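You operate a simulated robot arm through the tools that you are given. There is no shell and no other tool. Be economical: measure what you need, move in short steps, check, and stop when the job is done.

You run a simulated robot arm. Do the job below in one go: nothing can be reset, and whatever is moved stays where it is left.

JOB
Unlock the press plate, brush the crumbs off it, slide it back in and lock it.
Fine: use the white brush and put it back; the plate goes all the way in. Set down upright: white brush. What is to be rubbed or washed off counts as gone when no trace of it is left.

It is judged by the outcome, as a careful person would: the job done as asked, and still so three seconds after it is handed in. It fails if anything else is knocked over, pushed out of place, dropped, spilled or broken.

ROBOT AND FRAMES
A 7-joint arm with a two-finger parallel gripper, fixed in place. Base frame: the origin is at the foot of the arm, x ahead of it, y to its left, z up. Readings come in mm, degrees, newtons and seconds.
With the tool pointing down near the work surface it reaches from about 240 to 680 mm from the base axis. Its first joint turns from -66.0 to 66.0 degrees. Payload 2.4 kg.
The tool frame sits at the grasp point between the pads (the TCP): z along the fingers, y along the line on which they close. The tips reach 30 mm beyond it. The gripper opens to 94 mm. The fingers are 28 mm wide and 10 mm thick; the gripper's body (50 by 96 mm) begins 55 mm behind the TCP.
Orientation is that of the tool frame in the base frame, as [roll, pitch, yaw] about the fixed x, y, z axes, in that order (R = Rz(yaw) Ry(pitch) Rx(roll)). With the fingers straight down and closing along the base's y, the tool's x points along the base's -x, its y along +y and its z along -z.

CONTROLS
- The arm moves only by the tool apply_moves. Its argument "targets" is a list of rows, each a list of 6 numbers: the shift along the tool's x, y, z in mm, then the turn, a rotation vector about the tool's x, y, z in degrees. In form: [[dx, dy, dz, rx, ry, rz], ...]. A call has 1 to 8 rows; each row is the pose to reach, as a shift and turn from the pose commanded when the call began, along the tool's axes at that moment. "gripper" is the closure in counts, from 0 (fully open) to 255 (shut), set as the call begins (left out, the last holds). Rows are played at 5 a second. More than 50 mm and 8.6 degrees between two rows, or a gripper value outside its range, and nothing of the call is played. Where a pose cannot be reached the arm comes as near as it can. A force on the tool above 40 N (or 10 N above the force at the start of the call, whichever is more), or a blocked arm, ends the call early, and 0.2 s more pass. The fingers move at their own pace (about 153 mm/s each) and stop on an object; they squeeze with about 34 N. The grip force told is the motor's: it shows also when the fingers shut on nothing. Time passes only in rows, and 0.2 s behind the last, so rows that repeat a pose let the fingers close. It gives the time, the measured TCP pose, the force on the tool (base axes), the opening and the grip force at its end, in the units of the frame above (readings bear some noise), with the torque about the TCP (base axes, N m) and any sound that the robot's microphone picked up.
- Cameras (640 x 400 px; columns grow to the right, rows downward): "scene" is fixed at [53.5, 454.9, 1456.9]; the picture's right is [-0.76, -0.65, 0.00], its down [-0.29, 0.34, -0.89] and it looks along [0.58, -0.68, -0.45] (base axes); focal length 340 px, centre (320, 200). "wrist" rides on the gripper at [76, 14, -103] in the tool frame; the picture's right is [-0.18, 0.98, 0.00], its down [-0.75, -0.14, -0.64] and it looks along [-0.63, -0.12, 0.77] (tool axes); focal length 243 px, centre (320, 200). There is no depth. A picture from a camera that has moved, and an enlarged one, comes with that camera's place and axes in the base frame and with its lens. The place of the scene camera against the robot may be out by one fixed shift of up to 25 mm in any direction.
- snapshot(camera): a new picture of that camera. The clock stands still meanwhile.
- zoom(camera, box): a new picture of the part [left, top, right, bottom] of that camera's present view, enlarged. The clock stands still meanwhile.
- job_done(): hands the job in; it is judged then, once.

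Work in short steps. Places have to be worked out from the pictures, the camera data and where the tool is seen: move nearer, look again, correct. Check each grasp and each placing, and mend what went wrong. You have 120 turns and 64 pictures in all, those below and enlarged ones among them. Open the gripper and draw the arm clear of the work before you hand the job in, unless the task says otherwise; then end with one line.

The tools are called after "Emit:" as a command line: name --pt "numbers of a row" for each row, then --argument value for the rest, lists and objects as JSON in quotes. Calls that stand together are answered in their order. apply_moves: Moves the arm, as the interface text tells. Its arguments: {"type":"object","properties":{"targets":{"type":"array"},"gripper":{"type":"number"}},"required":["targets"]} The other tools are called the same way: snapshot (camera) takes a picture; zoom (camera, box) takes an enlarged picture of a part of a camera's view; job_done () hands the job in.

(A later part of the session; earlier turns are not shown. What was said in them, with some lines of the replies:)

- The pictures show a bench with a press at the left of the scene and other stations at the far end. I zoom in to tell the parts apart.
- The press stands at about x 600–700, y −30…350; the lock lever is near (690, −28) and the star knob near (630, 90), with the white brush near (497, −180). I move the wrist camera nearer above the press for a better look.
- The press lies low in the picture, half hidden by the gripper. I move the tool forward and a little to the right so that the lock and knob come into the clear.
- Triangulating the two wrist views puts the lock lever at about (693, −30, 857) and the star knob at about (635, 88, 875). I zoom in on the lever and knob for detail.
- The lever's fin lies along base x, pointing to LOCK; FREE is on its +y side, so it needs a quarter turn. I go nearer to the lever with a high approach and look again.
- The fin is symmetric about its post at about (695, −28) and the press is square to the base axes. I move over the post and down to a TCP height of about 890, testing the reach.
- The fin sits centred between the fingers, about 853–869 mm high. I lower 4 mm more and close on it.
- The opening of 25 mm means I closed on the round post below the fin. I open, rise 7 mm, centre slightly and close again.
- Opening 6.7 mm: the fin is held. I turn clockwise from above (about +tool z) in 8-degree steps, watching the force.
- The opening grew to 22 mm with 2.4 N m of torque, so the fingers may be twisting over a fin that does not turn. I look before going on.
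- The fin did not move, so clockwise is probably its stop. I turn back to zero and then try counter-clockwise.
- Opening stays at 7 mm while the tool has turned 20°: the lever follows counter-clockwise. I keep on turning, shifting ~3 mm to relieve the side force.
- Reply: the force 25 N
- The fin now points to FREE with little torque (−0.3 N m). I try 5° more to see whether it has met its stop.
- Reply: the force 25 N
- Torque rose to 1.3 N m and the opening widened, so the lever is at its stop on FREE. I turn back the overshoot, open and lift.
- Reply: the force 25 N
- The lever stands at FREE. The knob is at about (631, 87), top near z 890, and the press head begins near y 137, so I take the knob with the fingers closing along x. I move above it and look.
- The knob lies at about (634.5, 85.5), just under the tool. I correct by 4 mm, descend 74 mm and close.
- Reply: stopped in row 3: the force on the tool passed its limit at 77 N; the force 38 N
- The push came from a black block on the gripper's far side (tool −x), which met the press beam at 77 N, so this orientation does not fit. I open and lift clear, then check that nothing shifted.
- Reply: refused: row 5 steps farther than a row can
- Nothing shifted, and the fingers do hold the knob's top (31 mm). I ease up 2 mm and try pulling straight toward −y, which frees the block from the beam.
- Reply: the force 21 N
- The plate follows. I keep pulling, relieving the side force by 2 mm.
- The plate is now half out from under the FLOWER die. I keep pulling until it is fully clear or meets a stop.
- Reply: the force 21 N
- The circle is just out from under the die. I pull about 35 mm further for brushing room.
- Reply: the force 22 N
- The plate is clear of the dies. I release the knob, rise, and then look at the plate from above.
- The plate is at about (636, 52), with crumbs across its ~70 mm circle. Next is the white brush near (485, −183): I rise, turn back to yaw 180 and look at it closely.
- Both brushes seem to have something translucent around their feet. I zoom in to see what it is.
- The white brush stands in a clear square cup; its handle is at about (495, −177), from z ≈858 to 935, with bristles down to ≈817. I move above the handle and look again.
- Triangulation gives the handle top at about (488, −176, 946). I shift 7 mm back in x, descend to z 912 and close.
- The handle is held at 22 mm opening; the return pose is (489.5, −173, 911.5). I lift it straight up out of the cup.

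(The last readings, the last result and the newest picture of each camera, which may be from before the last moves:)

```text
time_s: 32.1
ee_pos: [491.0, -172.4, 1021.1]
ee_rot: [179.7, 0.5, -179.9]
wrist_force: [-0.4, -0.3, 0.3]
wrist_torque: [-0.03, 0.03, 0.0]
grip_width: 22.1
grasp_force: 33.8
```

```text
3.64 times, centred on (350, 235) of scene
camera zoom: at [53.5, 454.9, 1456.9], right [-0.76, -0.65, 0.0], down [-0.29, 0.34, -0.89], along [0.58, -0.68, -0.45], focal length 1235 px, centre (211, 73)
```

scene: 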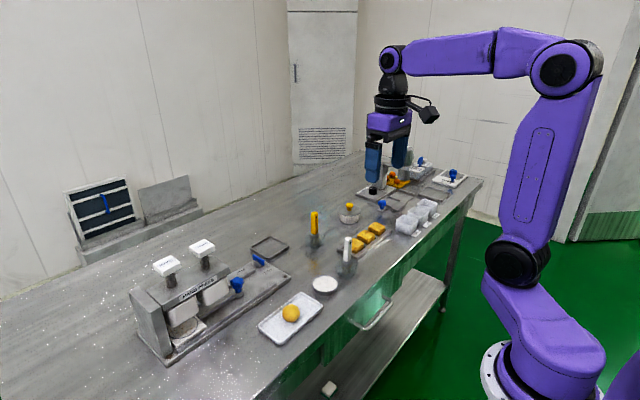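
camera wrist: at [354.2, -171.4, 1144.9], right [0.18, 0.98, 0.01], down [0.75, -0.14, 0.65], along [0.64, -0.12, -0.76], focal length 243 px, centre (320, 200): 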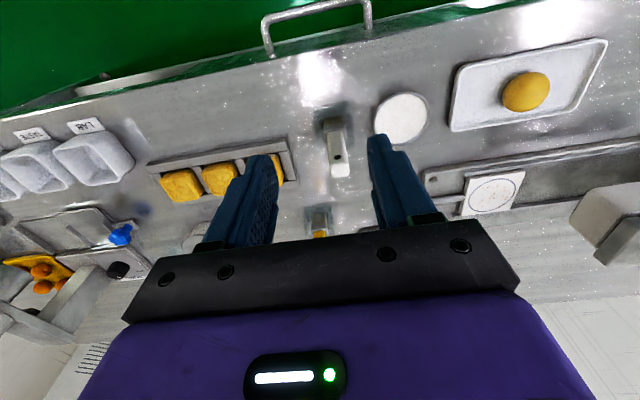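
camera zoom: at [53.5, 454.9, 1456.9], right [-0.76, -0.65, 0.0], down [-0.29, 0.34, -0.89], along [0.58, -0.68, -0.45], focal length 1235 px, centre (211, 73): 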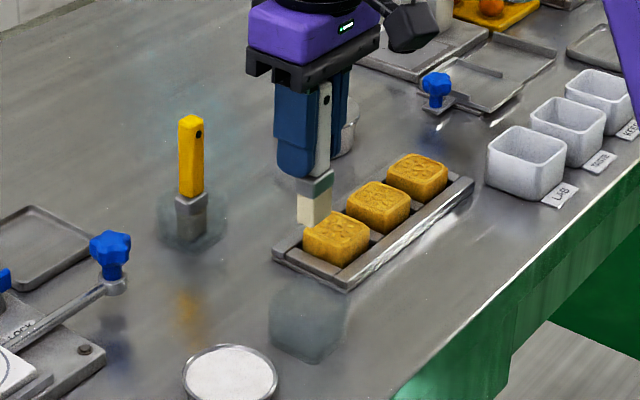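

The brush is out cleanly, its bristles about 75 mm below the TCP. I carry it over the near edge of the plate and look at the crumbs.

Emit:
apply_moves --pt "-25 38 0 0 0 0" --pt "-50 76 0 0 0 0" --pt "-75 114 0 0 0 0" --pt "-100 152 0 0 0 0" --pt "-122 190 0 0 0 0" --pt "-145 224 0 0 0 0"

Emit:
zoom --camera "wrist" --box '[220, 40, 420, 240]'

Emit:
zoom --camera "scene" --box '[190, 190, 310, 290]'

```text
time_s: 33.5
ee_pos: [632.0, 47.2, 1023.8]
ee_rot: [179.7, 0.5, -179.9]
wrist_force: [0.7, 0.8, -1.4]
wrist_torque: [0.0, 0.0, -0.02]
grip_width: 21.9
grasp_force: 33.9
```

```text
2.00 times, centred on (320, 140) of wrist
camera zoom: at [555.0, 60.4, 1124.6], right [0.18, 0.98, 0.01], down [0.75, -0.14, 0.65], along [0.64, -0.11, -0.76], focal length 485 px, centre (320, 320)
```

zoom: 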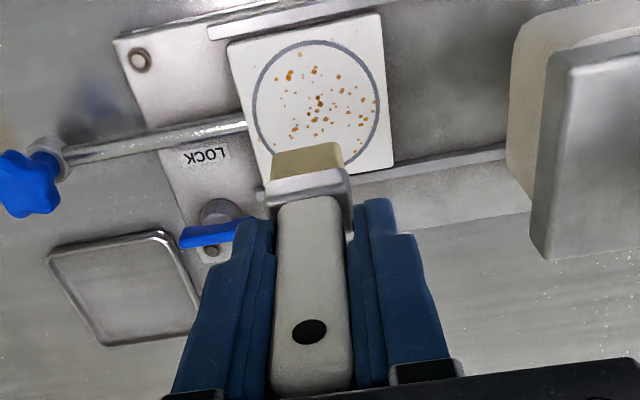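

```text
4.00 times, centred on (250, 240) of scene
camera zoom: at [53.6, 454.9, 1456.9], right [-0.76, -0.65, 0.0], down [-0.29, 0.34, -0.89], along [0.58, -0.68, -0.45], focal length 1359 px, centre (600, 40)
```

zoom: 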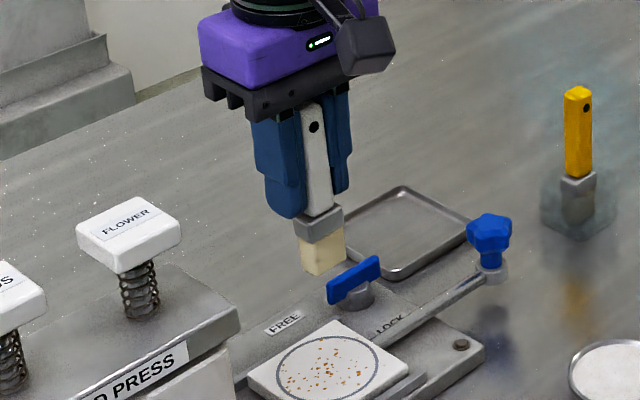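

The plate spans about x 598–674, y 8–87, with the circle centred at (636, 46); the bristles end ~83 mm below the TCP. I move over the near +y part of the circle and descend to just above the plate.

Emit:
apply_moves --pt "27 20 20 0 0 0" --pt "27 20 50 0 0 0" --pt "27 20 70 0 0 0" --pt "27 20 77 0 0 0"

Emit:
apply_moves --pt "0 0 2 0 0 0" --pt "0 0 4 0 0 0" --pt "0 0 6 0 0 0"

Emit:
zoom --camera "scene" --box '[210, 230, 290, 300]'

```text
time_s: 34.5
ee_pos: [606.3, 68.5, 947.3]
ee_rot: [179.7, 0.5, -179.9]
wrist_force: [-0.6, 0.4, -0.4]
wrist_torque: [0.01, 0.02, 0.0]
grip_width: 21.7
grasp_force: 34.2
```

```text
time_s: 35.3
ee_pos: [606.8, 68.6, 940.1]
ee_rot: [179.7, 0.5, -179.9]
wrist_force: [-0.7, 0.0, 0.7]
wrist_torque: [-0.02, -0.02, 0.01]
grip_width: 21.9
grasp_force: 33.9
```

```text
5.71 times, centred on (250, 265) of scene
camera zoom: at [53.5, 454.9, 1456.9], right [-0.76, -0.65, 0.0], down [-0.29, 0.34, -0.89], along [0.58, -0.68, -0.45], focal length 1941 px, centre (720, -171)
```

zoom: 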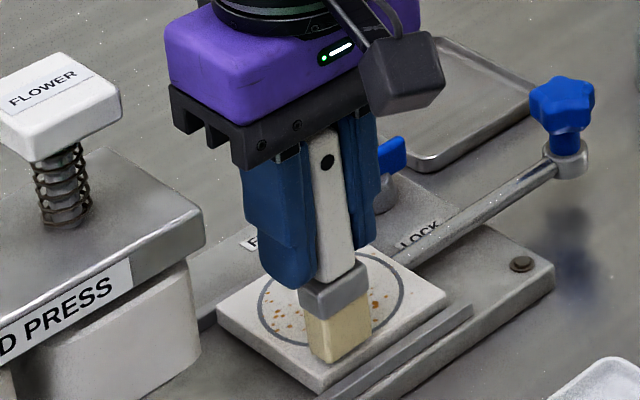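

Still no contact, and the bristles are over the near edge of the plate. I go on down in 2 mm steps until the force rises.

Emit:
apply_moves --pt "0 0 2 0 0 0" --pt "0 0 4 0 0 0" --pt "0 0 4 0 0 0"

Emit:
apply_moves --pt "0 0 1.5 0 0 0" --pt "0 0 3 0 0 0" --pt "0 0 3 0 0 0"

```text
time_s: 36.1
ee_pos: [605.7, 69.8, 937.7]
ee_rot: [179.8, 0.5, -180.0]
wrist_force: [-0.6, -0.4, -0.1]
wrist_torque: [0.0, 0.02, 0.01]
grip_width: 22.0
grasp_force: 34.0
```

```text
time_s: 36.9
ee_pos: [607.7, 70.4, 936.8]
ee_rot: [179.7, 0.7, -179.9]
wrist_force: [-5.5, -2.4, 27.6]
wrist_torque: [0.16, 0.48, 0.02]
grip_width: 21.7
grasp_force: 33.8
```

Contact at about z 937 (27 N at 3 mm below). I ease up 2 mm and make the first stroke along +x across the plate.

Emit:
apply_moves --pt "0 0 -2 0 0 0" --pt "-10 0 -2 0 0 0" --pt "-22 0 -2 0 0 0" --pt "-34 0 -2 0 0 0" --pt "-46 0 -2 0 0 0" --pt "-58 0 -2 0 0 0" --pt "-70 0 -2 0 0 0" --pt "-76 0 -2 0 0 0"

Emit:
zoom --camera "scene" --box '[210, 230, 290, 300]'

```text
time_s: 38.7
ee_pos: [681.4, 69.7, 936.9]
ee_rot: [179.8, 0.4, -180.0]
wrist_force: [-1.2, -0.3, 3.5]
wrist_torque: [0.05, 0.13, 0.02]
grip_width: 21.5
grasp_force: 34.6
```

```text
5.71 times, centred on (250, 265) of scene
camera zoom: at [53.4, 454.9, 1456.9], right [-0.76, -0.65, 0.0], down [-0.29, 0.34, -0.89], along [0.58, -0.68, -0.45], focal length 1941 px, centre (720, -171)
```

zoom: 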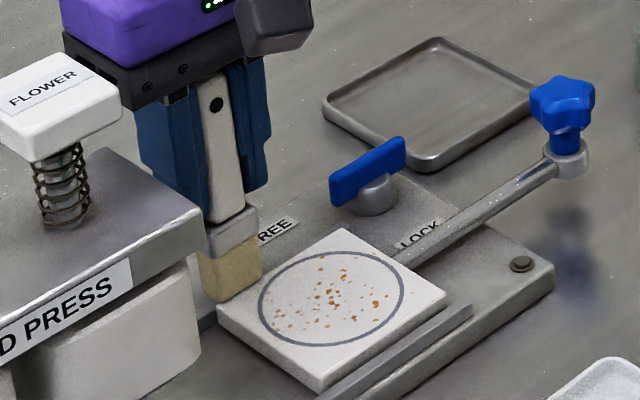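

The first lane (y ≈ 57–83) is done; the rest of the crumbs lie at lower y. I step to y ≈ 54 and stroke back along −x.

Emit:
apply_moves --pt "0 -8 0 0 0 0" --pt "0 -16 0 0 0 0" --pt "14 -16 0.5 0 0 0" --pt "28 -16 0.5 0 0 0" --pt "42 -16 0.5 0 0 0" --pt "56 -16 0.5 0 0 0" --pt "70 -16 0.5 0 0 0" --pt "86 -16 0.5 0 0 0"

Emit:
zoom --camera "scene" --box '[210, 230, 290, 300]'

```text
time_s: 40.5
ee_pos: [598.3, 54.2, 936.1]
ee_rot: [179.7, 0.8, -179.9]
wrist_force: [4.3, -0.7, 14.4]
wrist_torque: [0.01, -0.31, -0.03]
grip_width: 21.6
grasp_force: 33.4
```

```text
5.71 times, centred on (250, 265) of scene
camera zoom: at [53.4, 454.9, 1456.9], right [-0.76, -0.65, 0.0], down [-0.29, 0.34, -0.89], along [0.58, -0.68, -0.45], focal length 1941 px, centre (720, -171)
```

zoom: 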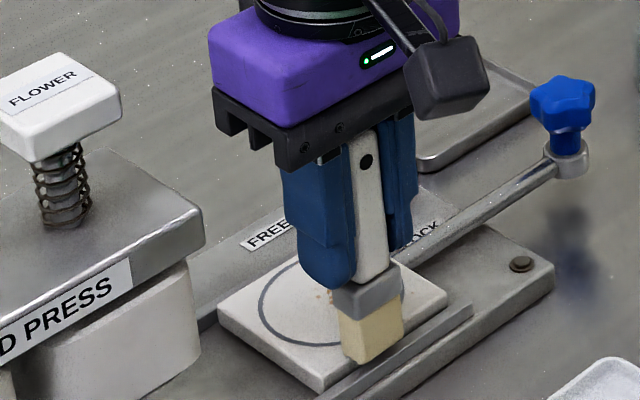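

Crumbs in those two lanes are gone. I continue with lanes at y ≈ 40 and y ≈ 27.

Emit:
apply_moves --pt "0 -7 0 0 0 0" --pt "0 -14 0 0 0 0" --pt "-14 -14 0 0 0 0" --pt "-28 -14 0 0 0 0" --pt "-42 -14 0 0 0 0" --pt "-56 -14 0 0 0 0" --pt "-70 -14 0 0 0 0" --pt "-80 -14 0 0 0 0"

Emit:
apply_moves --pt "0 -7 0 0 0 0" --pt "0 -14 0 0 0 0" --pt "14 -14 0 0 0 0" --pt "28 -14 0 0 0 0" --pt "42 -14 0 0 0 0" --pt "56 -14 0 0 0 0" --pt "70 -14 0 0 0 0" --pt "80 -14 0 0 0 0"

Emit:
apply_moves --pt "0 -5 0 0 0 0" --pt "0 -10 0 0 0 0" --pt "-14 -10 0 0 0 0" --pt "-28 -10 0 0 0 0" --pt "-42 -10 0 0 0 0" --pt "-56 -10 0 0 0 0" --pt "-70 -10 0 0 0 0" --pt "-76 -10 0 0 0 0"

Emit:
zoom --camera "scene" --box '[210, 230, 290, 300]'

```text
time_s: 42.3
ee_pos: [677.3, 39.7, 936.2]
ee_rot: [179.7, 0.5, -179.9]
wrist_force: [-0.8, -0.5, 0.4]
wrist_torque: [-0.04, 0.0, -0.02]
grip_width: 21.2
grasp_force: 34.0
```

```text
time_s: 44.1
ee_pos: [595.7, 27.1, 935.2]
ee_rot: [179.7, 0.8, -180.0]
wrist_force: [3.1, 0.4, 9.8]
wrist_torque: [-0.1, -0.26, 0.0]
grip_width: 21.5
grasp_force: 34.1
```

```text
time_s: 45.9
ee_pos: [672.7, 16.3, 935.4]
ee_rot: [179.7, 0.6, -179.9]
wrist_force: [-1.6, 0.1, 2.9]
wrist_torque: [0.0, 0.09, 0.03]
grip_width: 21.0
grasp_force: 34.2
```

```text
5.71 times, centred on (250, 265) of scene
camera zoom: at [53.4, 454.9, 1456.9], right [-0.76, -0.65, 0.0], down [-0.29, 0.34, -0.89], along [0.58, -0.68, -0.45], focal length 1941 px, centre (720, -171)
```

zoom: 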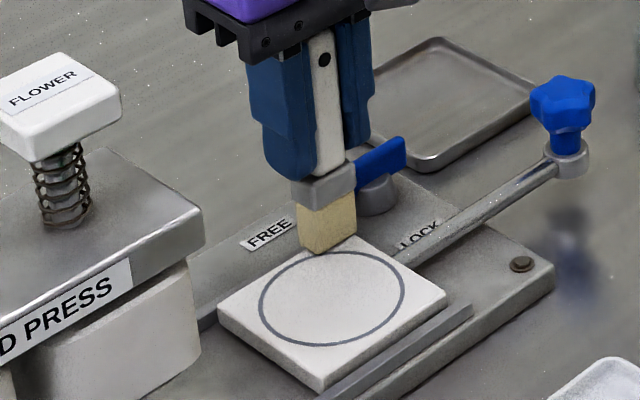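

The plate looks clean. I lift the brush straight up and check from the wrist camera.

Emit:
apply_moves --pt "0 0 -30 0 0 0" --pt "0 0 -70 0 0 0" --pt "20 0 -100 0 0 0"

Emit:
zoom --camera "wrist" --box '[240, 20, 440, 160]'

```text
time_s: 46.7
ee_pos: [649.8, 16.7, 1035.3]
ee_rot: [179.8, 0.6, 180.0]
wrist_force: [0.8, -0.3, -0.4]
wrist_torque: [0.03, 0.0, -0.01]
grip_width: 21.2
grasp_force: 34.3
```

```text
2.86 times, centred on (340, 90) of wrist
camera zoom: at [573.9, 29.1, 1137.3], right [0.18, 0.98, 0.01], down [0.75, -0.14, 0.65], along [0.64, -0.11, -0.76], focal length 693 px, centre (263, 514)
```

zoom: 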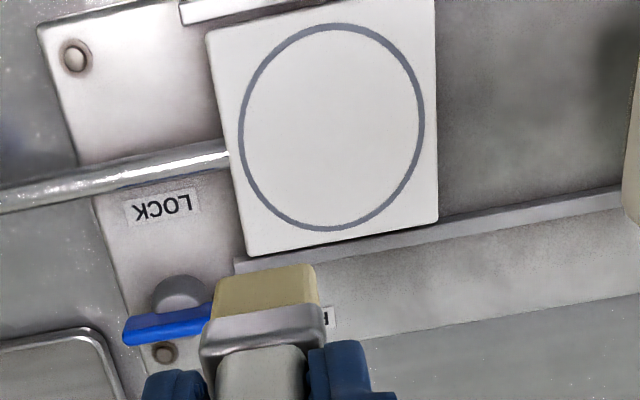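

The plate is spotless. I carry the brush back above its cup at (490, −172.5).

Emit:
apply_moves --pt "27 -32 0 0 0 0" --pt "54 -64 0 0 0 0" --pt "81 -96 0 0 0 0" --pt "108 -128 0 0 0 0" --pt "135 -160 0 0 0 0" --pt "160 -189.2 0 0 0 0" --pt "160 -189.2 20 0 0 0" --pt "160 -189.2 20 0 0 0"

Emit:
zoom --camera "scene" --box '[290, 180, 410, 290]'

Emit:
zoom --camera "wrist" --box '[240, 40, 400, 200]'

```text
time_s: 48.5
ee_pos: [492.7, -171.0, 1012.0]
ee_rot: [179.7, 0.6, -180.0]
wrist_force: [0.9, -0.5, -0.6]
wrist_torque: [-0.02, 0.01, 0.02]
grip_width: 21.3
grasp_force: 34.4
```

```text
3.64 times, centred on (350, 235) of scene
camera zoom: at [53.5, 454.9, 1456.9], right [-0.76, -0.65, 0.0], down [-0.29, 0.34, -0.89], along [0.58, -0.68, -0.45], focal length 1235 px, centre (211, 73)
```

zoom: 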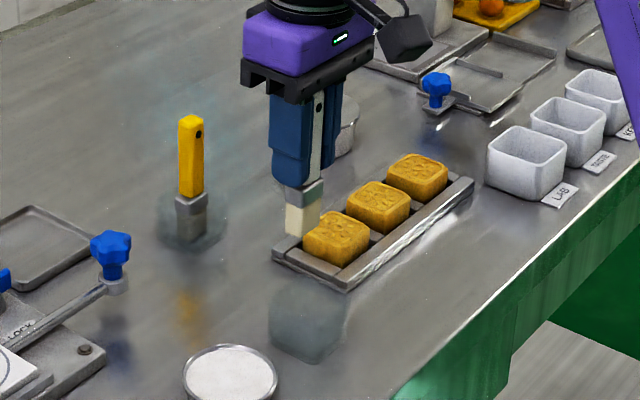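

```text
2.50 times, centred on (320, 120) of wrist
camera zoom: at [416.3, -158.6, 1113.3], right [0.18, 0.98, 0.01], down [0.75, -0.14, 0.65], along [0.64, -0.11, -0.76], focal length 606 px, centre (320, 400)
```

zoom: 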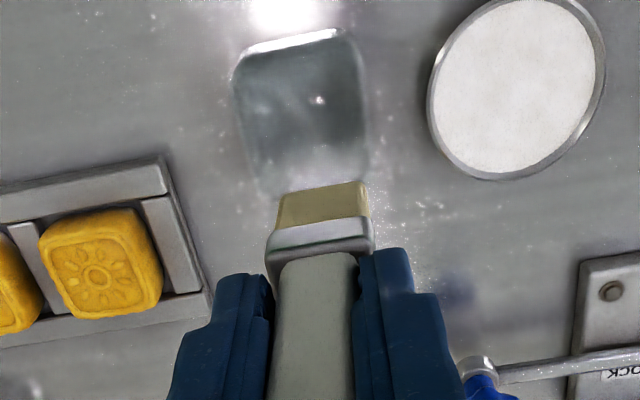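

The cup's centre is at about (488, −176); I align to (489.5, −174.5) and lower the brush into it, the last part gently.

Emit:
apply_moves --pt "3 -3.5 15 0 0 0" --pt "3 -3.5 40 0 0 0" --pt "3 -3.5 65 0 0 0" --pt "3 -3.5 85 0 0 0" --pt "3 -3.5 92 0 0 0"

Emit:
apply_moves --pt "0 0 2 0 0 0" --pt "0 0 4 0 0 0" --pt "0 0 6 0 0 0" --pt "0 0 6 0 0 0"

Emit:
zoom --camera "scene" --box '[310, 200, 390, 290]'

```text
time_s: 49.7
ee_pos: [489.0, -178.6, 923.0]
ee_rot: [179.7, 0.5, -180.0]
wrist_force: [0.5, 0.4, -0.6]
wrist_torque: [0.0, 0.04, -0.03]
grip_width: 21.0
grasp_force: 34.4
```

```text
time_s: 50.7
ee_pos: [490.1, -177.2, 915.8]
ee_rot: [179.8, 0.5, -179.8]
wrist_force: [0.1, -0.4, -1.8]
wrist_torque: [0.04, 0.0, 0.0]
grip_width: 20.9
grasp_force: 34.6
```

```text
4.44 times, centred on (350, 245) of scene
camera zoom: at [53.5, 454.9, 1456.9], right [-0.76, -0.65, 0.0], down [-0.29, 0.34, -0.89], along [0.58, -0.68, -0.45], focal length 1510 px, centre (187, 0)
```

zoom: 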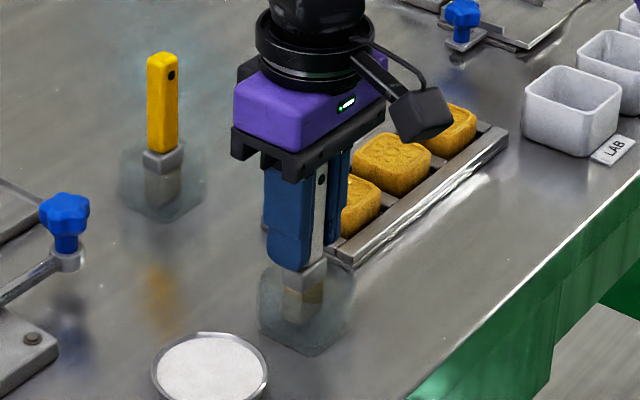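

The brush is inside the cup and free of force. I lower it in 1–2 mm steps to find the floor.

Emit:
apply_moves --pt "0 0 1 0 0 0" --pt "0 0 2 0 0 0" --pt "0 0 3 0 0 0" --pt "0 0 4 0 0 0" --pt "0 0 4 0 0 0"

```text
time_s: 51.9
ee_pos: [490.4, -177.8, 913.2]
ee_rot: [179.7, 0.5, -179.9]
wrist_force: [-0.8, 0.5, -0.6]
wrist_torque: [0.0, -0.01, 0.0]
grip_width: 21.1
grasp_force: 34.3
```

Emit:
apply_moves --pt "0 0 1 0 0 0" --pt "0 0 2 0 0 0" --pt "0 0 3 0 0 0" --pt "0 0 3 0 0 0"

```text
time_s: 52.9
ee_pos: [490.8, -176.3, 909.2]
ee_rot: [179.8, 0.5, -180.0]
wrist_force: [-3.9, 2.3, 17.6]
wrist_torque: [0.01, 0.27, -0.01]
grip_width: 21.2
grasp_force: 34.1
```

The bristles stand on the cup's floor (17.6 N). I ease off 1.5 mm, open, and rise straight up.

Emit:
apply_moves --pt "0 0 -1.5 0 0 0" --pt "0 0 -1.5 0 0 0"

Emit:
apply_moves --pt "0 0 0 0 0 0" --pt "0 0 0 0 0 0" --pt "0 0 0 0 0 0" --pt "0 0 -30 0 0 0" --pt "0 0 -70 0 0 0" --pt "0 0 -110 0 0 0" --pt "0 0 -130 0 0 0" --gripper 100

Emit:
zoom --camera "scene" --box '[290, 180, 410, 290]'

```text
time_s: 53.5
ee_pos: [490.6, -177.6, 909.2]
ee_rot: [179.7, 0.4, -179.9]
wrist_force: [-0.1, -1.1, -0.9]
wrist_torque: [0.01, 0.02, 0.03]
grip_width: 20.9
grasp_force: 33.6
```

```text
time_s: 55.1
ee_pos: [490.4, -179.4, 1042.3]
ee_rot: [179.6, 0.5, -179.9]
wrist_force: [0.3, -0.9, 0.0]
wrist_torque: [-0.02, 0.02, -0.02]
grip_width: 57.1
grasp_force: 0.0
```

```text
3.64 times, centred on (350, 235) of scene
camera zoom: at [53.5, 454.9, 1456.9], right [-0.76, -0.65, 0.0], down [-0.29, 0.34, -0.89], along [0.58, -0.68, -0.45], focal length 1235 px, centre (211, 73)
```

zoom: 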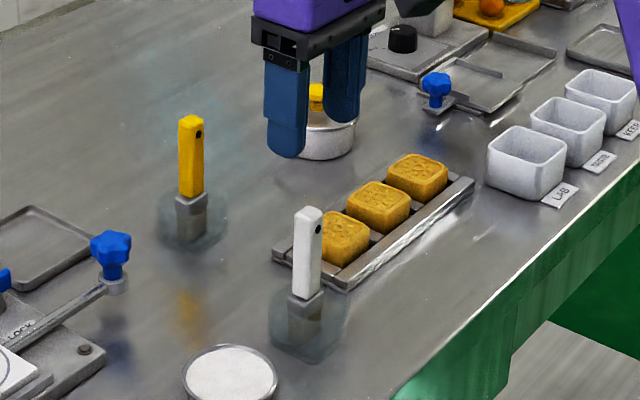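

The white brush stands upright in its cup. Now I close the fingers and go behind the knob's −y side, to push the plate back with the fingers' flat side; first I check from above.

Emit:
apply_moves --pt "-36 8 0 0 0 0" --pt "-72 16 0 0 0 0" --pt "-108 24 0 0 0 0" --pt "-144 29 0 0 0 0" --pt "-144 29 30 0 0 0" --pt "-144 29 40 0 0 0" --gripper 255

Emit:
snapshot --camera "wrist"

Emit:
zoom --camera "scene" --box '[230, 160, 350, 270]'

```text
time_s: 56.5
ee_pos: [635.1, -148.7, 1004.4]
ee_rot: [179.7, 0.5, -179.9]
wrist_force: [0.2, 0.3, 0.7]
wrist_torque: [-0.02, -0.01, 0.0]
grip_width: 0.0
grasp_force: 32.9
```

```text
12 pictures are left
camera wrist: at [558.7, -135.3, 1104.5], right [0.18, 0.98, 0.01], down [0.75, -0.14, 0.65], along [0.64, -0.11, -0.76], focal length 243 px, centre (320, 200)
```

wrist: 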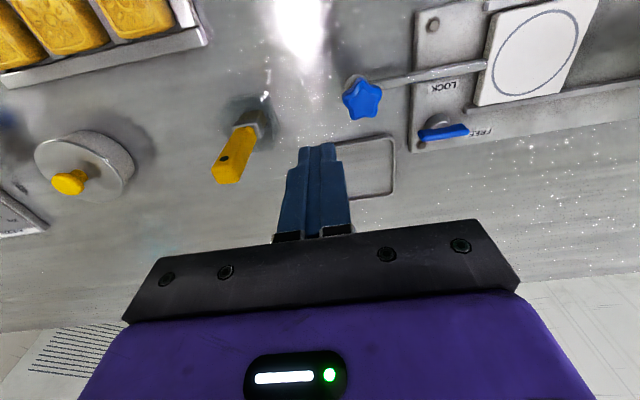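

```text
3.64 times, centred on (290, 215) of scene
camera zoom: at [53.5, 454.9, 1456.9], right [-0.76, -0.65, 0.0], down [-0.29, 0.34, -0.89], along [0.58, -0.68, -0.45], focal length 1235 px, centre (429, 146)
```

zoom: 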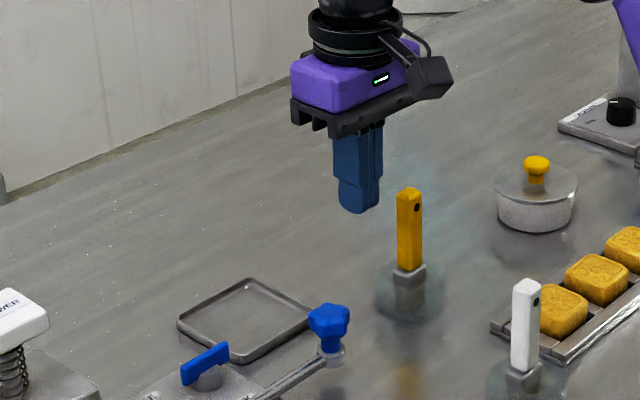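

The knob's near lobe is at y ≈ −128 and the yellow brush's handle at y ≈ −209, so there is room at y −146. I descend there to z 890.

Emit:
apply_moves --pt "0 3 35 0 0 0" --pt "0 3 70 0 0 0" --pt "0 3 100 0 0 0" --pt "0 3 114 0 0 0"

Emit:
apply_moves --pt "0 10 0 0 0 0" --pt "0 20 0 0 0 0" --pt "0 30 0 0 0 0" --pt "0 40 0 0 0 0"

Emit:
zoom --camera "scene" --box '[200, 180, 320, 300]'

```text
time_s: 57.5
ee_pos: [635.5, -145.0, 888.7]
ee_rot: [179.7, 0.5, -179.9]
wrist_force: [-0.9, 0.1, 0.3]
wrist_torque: [0.0, -0.01, 0.01]
grip_width: 0.0
grasp_force: 32.8
```

```text
time_s: 58.5
ee_pos: [634.9, -105.8, 887.5]
ee_rot: [179.7, 0.5, -179.9]
wrist_force: [0.0, -0.7, 0.4]
wrist_torque: [-0.02, -0.03, 0.01]
grip_width: 0.0
grasp_force: 32.7
```

```text
3.33 times, centred on (260, 240) of scene
camera zoom: at [53.5, 454.9, 1456.9], right [-0.76, -0.65, 0.0], down [-0.29, 0.34, -0.89], along [0.58, -0.68, -0.45], focal length 1132 px, centre (520, 67)
```

zoom: 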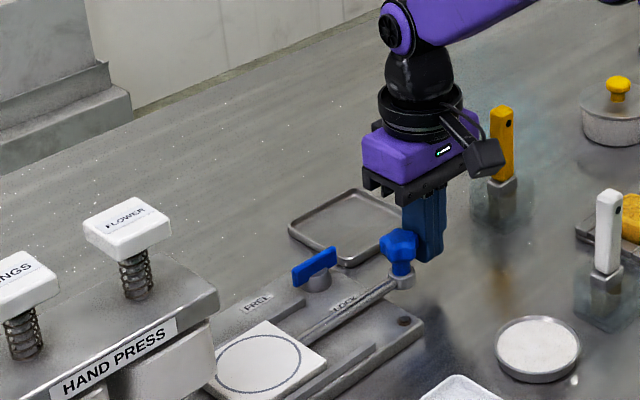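

The knob follows with little force. I keep pushing the plate in.

Emit:
apply_moves --pt "0 10 0 0 0 0" --pt "0 20 0 0 0 0" --pt "0 30 0 0 0 0" --pt "0 40 0 0 0 0" --pt "0 50 0 0 0 0" --pt "0 60 0 0 0 0" --pt "0 70 0 0 0 0" --pt "0 80 0 0 0 0"

Emit:
apply_moves --pt "0 10 0 0 0 0" --pt "0 20 0 0 0 0" --pt "0 30 0 0 0 0" --pt "0 40 0 0 0 0" --pt "0 50 0 0 0 0" --pt "0 60 0 0 0 0" --pt "0 70 0 0 0 0"

Emit:
zoom --camera "scene" --box '[130, 190, 310, 370]'

```text
time_s: 60.3
ee_pos: [634.3, -22.8, 888.0]
ee_rot: [179.7, 0.5, -179.8]
wrist_force: [0.7, 0.8, 0.6]
wrist_torque: [-0.01, 0.02, 0.02]
grip_width: 0.1
grasp_force: 32.8
```

```text
time_s: 61.9
ee_pos: [632.4, 46.3, 887.8]
ee_rot: [179.8, 0.5, -179.8]
wrist_force: [0.4, 0.0, -0.3]
wrist_torque: [0.0, 0.05, 0.01]
grip_width: 0.0
grasp_force: 32.6
```

```text
2.22 times, centred on (220, 280) of scene
camera zoom: at [53.5, 454.9, 1456.9], right [-0.76, -0.65, 0.0], down [-0.29, 0.34, -0.89], along [0.58, -0.68, -0.45], focal length 755 px, centre (542, 22)
```

zoom: 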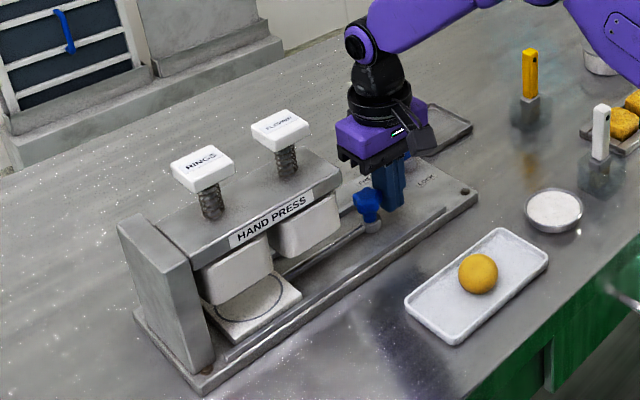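

The plate is about 15 mm short of the end. I push on in small steps until the stop is felt.

Emit:
apply_moves --pt "0 4 0 0 0 0" --pt "0 8 0 0 0 0" --pt "0 11 0 0 0 0" --pt "0 13 0 0 0 0" --pt "0 15 0 0 0 0" --pt "0 17 0 0 0 0"

```text
time_s: 63.3
ee_pos: [632.1, 59.7, 888.9]
ee_rot: [179.8, 0.6, 179.9]
wrist_force: [3.7, -8.3, -1.8]
wrist_torque: [-0.04, -0.04, -0.06]
grip_width: 0.0
grasp_force: 32.9
```

Emit:
apply_moves --pt "0 1.5 0 0 0 0" --pt "0 3 0 0 0 0" --pt "0 3 0 0 0 0"

Emit:
zoom --camera "scene" --box '[130, 220, 310, 370]'

```text
time_s: 64.1
ee_pos: [632.5, 60.6, 888.7]
ee_rot: [179.9, 0.5, 179.8]
wrist_force: [-3.2, -23.6, -3.1]
wrist_torque: [-0.08, 0.0, -0.03]
grip_width: 0.0
grasp_force: 33.1
```

```text
2.67 times, centred on (220, 295) of scene
camera zoom: at [53.5, 454.3, 1457.1], right [-0.76, -0.65, 0.0], down [-0.29, 0.34, -0.89], along [0.58, -0.68, -0.45], focal length 906 px, centre (587, -53)
```

zoom: 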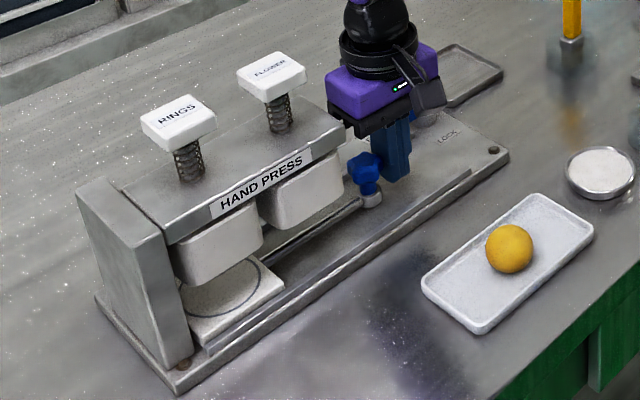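

The resistance reaches 24 N and the plate sits exactly where it was at the start: fully in. I back off, rise, and turn to take the lever again.

Emit:
apply_moves --pt "0 -6 0 0 0 0" --pt "0 -14 0 0 0 0" --pt "0 -14 -35 0 0 0" --pt "0 -14 -75 0 0 0" --pt "0 -14 -90 0 0 0"

Emit:
apply_moves --pt "-8 -9 0 0 0 -8" --pt "-16 -18 0 0 0 -16" --pt "-24 -27 0 0 0 -24" --pt "-32 -36 0 0 0 -32" --pt "-40 -45 0 0 0 -40" --pt "-48 -54 0 0 0 -48" --pt "-56 -64 0 0 0 -56" --pt "-60 -71 0 0 0 -64" --gripper 140

Emit:
apply_moves --pt "0 0 0 0 0 -8" --pt "0 0 0 0 0 -16" --pt "0 0 0 0 0 -24" --pt "0 0 0 0 0 -27" --pt "0 0 0 0 0 -27"

Emit:
zoom --camera "wrist" --box '[220, 40, 420, 240]'

```text
time_s: 65.3
ee_pos: [632.8, 54.2, 979.1]
ee_rot: [179.7, 0.5, -179.9]
wrist_force: [0.7, -0.3, -0.2]
wrist_torque: [0.0, 0.0, -0.01]
grip_width: 0.1
grasp_force: 33.2
```

```text
time_s: 67.1
ee_pos: [694.0, -18.4, 979.5]
ee_rot: [-179.5, 0.6, -115.6]
wrist_force: [0.5, 0.1, -0.3]
wrist_torque: [-0.01, -0.02, 0.01]
grip_width: 42.2
grasp_force: 0.1
```

```text
time_s: 68.3
ee_pos: [694.3, -19.8, 978.2]
ee_rot: [-179.5, 0.4, -88.8]
wrist_force: [-0.3, 0.1, 0.5]
wrist_torque: [0.01, 0.0, -0.02]
grip_width: 42.2
grasp_force: 0.0
```

```text
2.00 times, centred on (320, 140) of wrist
camera zoom: at [681.2, -97.2, 1080.1], right [-0.99, 0.16, -0.01], down [0.12, 0.75, 0.65], along [0.11, 0.64, -0.76], focal length 485 px, centre (320, 320)
```

zoom: 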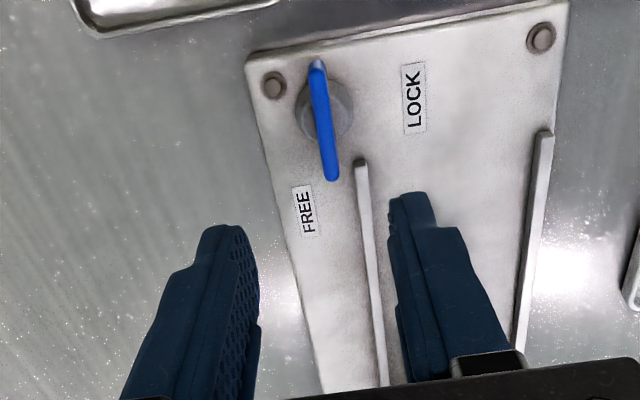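

The fin centre is at about (692, −27). I shift 5 mm, descend to z 893.5 and close on it.

Emit:
apply_moves --pt "5 2 25 0 0 0" --pt "5 2 55 0 0 0" --pt "5 2 75 0 0 0" --pt "5 2 84.5 0 0 0" --pt "5 2 84.5 0 0 0"

Emit:
apply_moves --pt "0 0 0 0 0 0" --pt "0 0 0 0 0 0" --pt "0 0 0 0 0 0" --gripper 255

```text
time_s: 69.5
ee_pos: [691.6, -24.5, 893.7]
ee_rot: [-179.5, 0.2, -88.9]
wrist_force: [-1.3, 0.8, 0.5]
wrist_torque: [-0.01, -0.02, 0.02]
grip_width: 42.4
grasp_force: 0.0
```

```text
time_s: 70.3
ee_pos: [691.0, -24.6, 894.7]
ee_rot: [-179.4, 0.3, -89.1]
wrist_force: [-1.1, 0.5, -1.4]
wrist_torque: [-0.19, 0.34, -0.89]
grip_width: 6.7
grasp_force: 41.1
```

The fin is held (6.7 mm). I turn it clockwise back to LOCK, watching force and opening.

Emit:
apply_moves --pt "0 0 0 0 0 7" --pt "0 0 0 0 0 14" --pt "0 0 0 0 0 21" --pt "0 0 0 0 0 28" --pt "0 0 0 0 0 35" --pt "0 0 0 0 0 42"

```text
time_s: 71.7
ee_pos: [692.4, -24.3, 893.8]
ee_rot: [-179.7, 0.7, -131.0]
wrist_force: [20.3, 2.1, -10.2]
wrist_torque: [-0.42, 0.14, 0.03]
grip_width: 7.2
grasp_force: 40.9
```

Emit:
apply_moves --pt "-1.3 -1.5 0 0 0 7" --pt "-1.3 -1.5 0 0 0 14" --pt "-1.3 -1.5 0 0 0 21" --pt "-1.3 -1.5 0 0 0 28" --pt "-1.3 -1.5 0 0 0 35" --pt "-1.3 -1.5 0 0 0 42" --pt "-1.3 -1.5 0 0 0 49" --pt "-1.3 -1.5 0 0 0 52"

```text
time_s: 73.5
ee_pos: [693.9, -26.1, 893.6]
ee_rot: [179.8, 0.5, 177.0]
wrist_force: [2.5, -9.7, -1.4]
wrist_torque: [-0.49, -0.59, 1.28]
grip_width: 7.5
grasp_force: 41.7
```

Torque rises to 1.3 N m at yaw 177, so the lever is at its LOCK stop. I release the twist, open and rise.

Emit:
apply_moves --pt "0 0 0 0 0 -2" --pt "0 0 0 0 0 -2"

Emit:
apply_moves --pt "0 0 0 0 0 0" --pt "0 0 0 0 0 0" --pt "0 0 -25 0 0 0" --pt "0 0 -65 0 0 0" --pt "0 0 -105 0 0 0" --pt "45 0 -115 0 0 0" --pt "85 0 -130 0 0 0" --pt "125 0 -140 0 0 0" --gripper 100

Emit:
snapshot --camera "scene"

Emit:
zoom --camera "scene" --box '[130, 220, 310, 370]'

Emit:
zoom --camera "wrist" --box '[220, 60, 480, 240]'

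```text
time_s: 74.1
ee_pos: [693.9, -28.0, 894.2]
ee_rot: [179.8, 0.5, 179.1]
wrist_force: [1.0, -12.7, -3.1]
wrist_torque: [-0.53, -0.92, 0.82]
grip_width: 6.7
grasp_force: 41.5
```

```text
time_s: 75.9
ee_pos: [572.6, -16.7, 1033.1]
ee_rot: [179.7, 0.5, 179.7]
wrist_force: [0.4, 2.6, 0.8]
wrist_torque: [-0.19, 0.0, 0.01]
grip_width: 57.4
grasp_force: 0.0
```

```text
6 pictures are left
```

scene: 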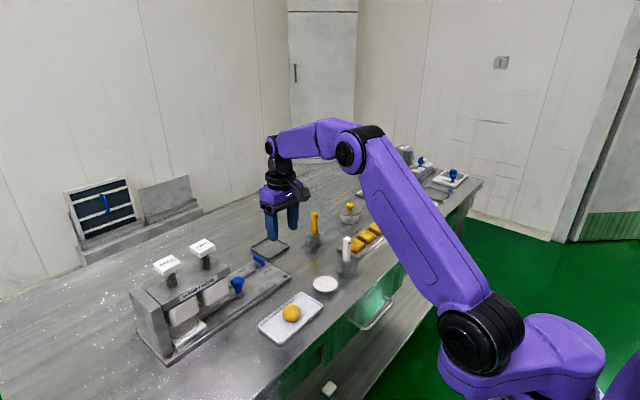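

```text
2.67 times, centred on (220, 295) of scene
camera zoom: at [53.3, 455.5, 1456.8], right [-0.76, -0.65, 0.0], down [-0.29, 0.34, -0.89], along [0.58, -0.68, -0.45], focal length 906 px, centre (587, -53)
```

zoom: 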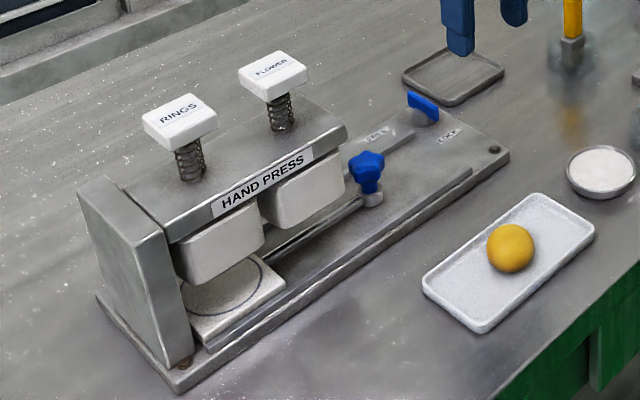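

```text
2.22 times, centred on (350, 150) of wrist
camera zoom: at [495.8, -4.6, 1134.4], right [0.19, 0.98, 0.01], down [0.75, -0.15, 0.65], along [0.64, -0.12, -0.76], focal length 539 px, centre (253, 311)
```

zoom: 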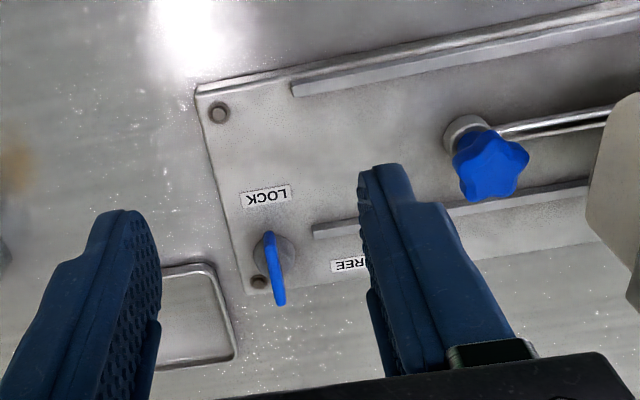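

The lever points to LOCK, the plate is clean and fully in, the brush stands in its cup, and the arm is open and clear. I hand the job in.

Emit:
job_done

```text
The job is handed in.
```

The press plate is unlocked, brushed clean with the white brush, slid fully back in and locked, and the brush stands upright in its cup; while reaching for the knob, the gripper hit the press beam once (77 N), but nothing was seen to move.
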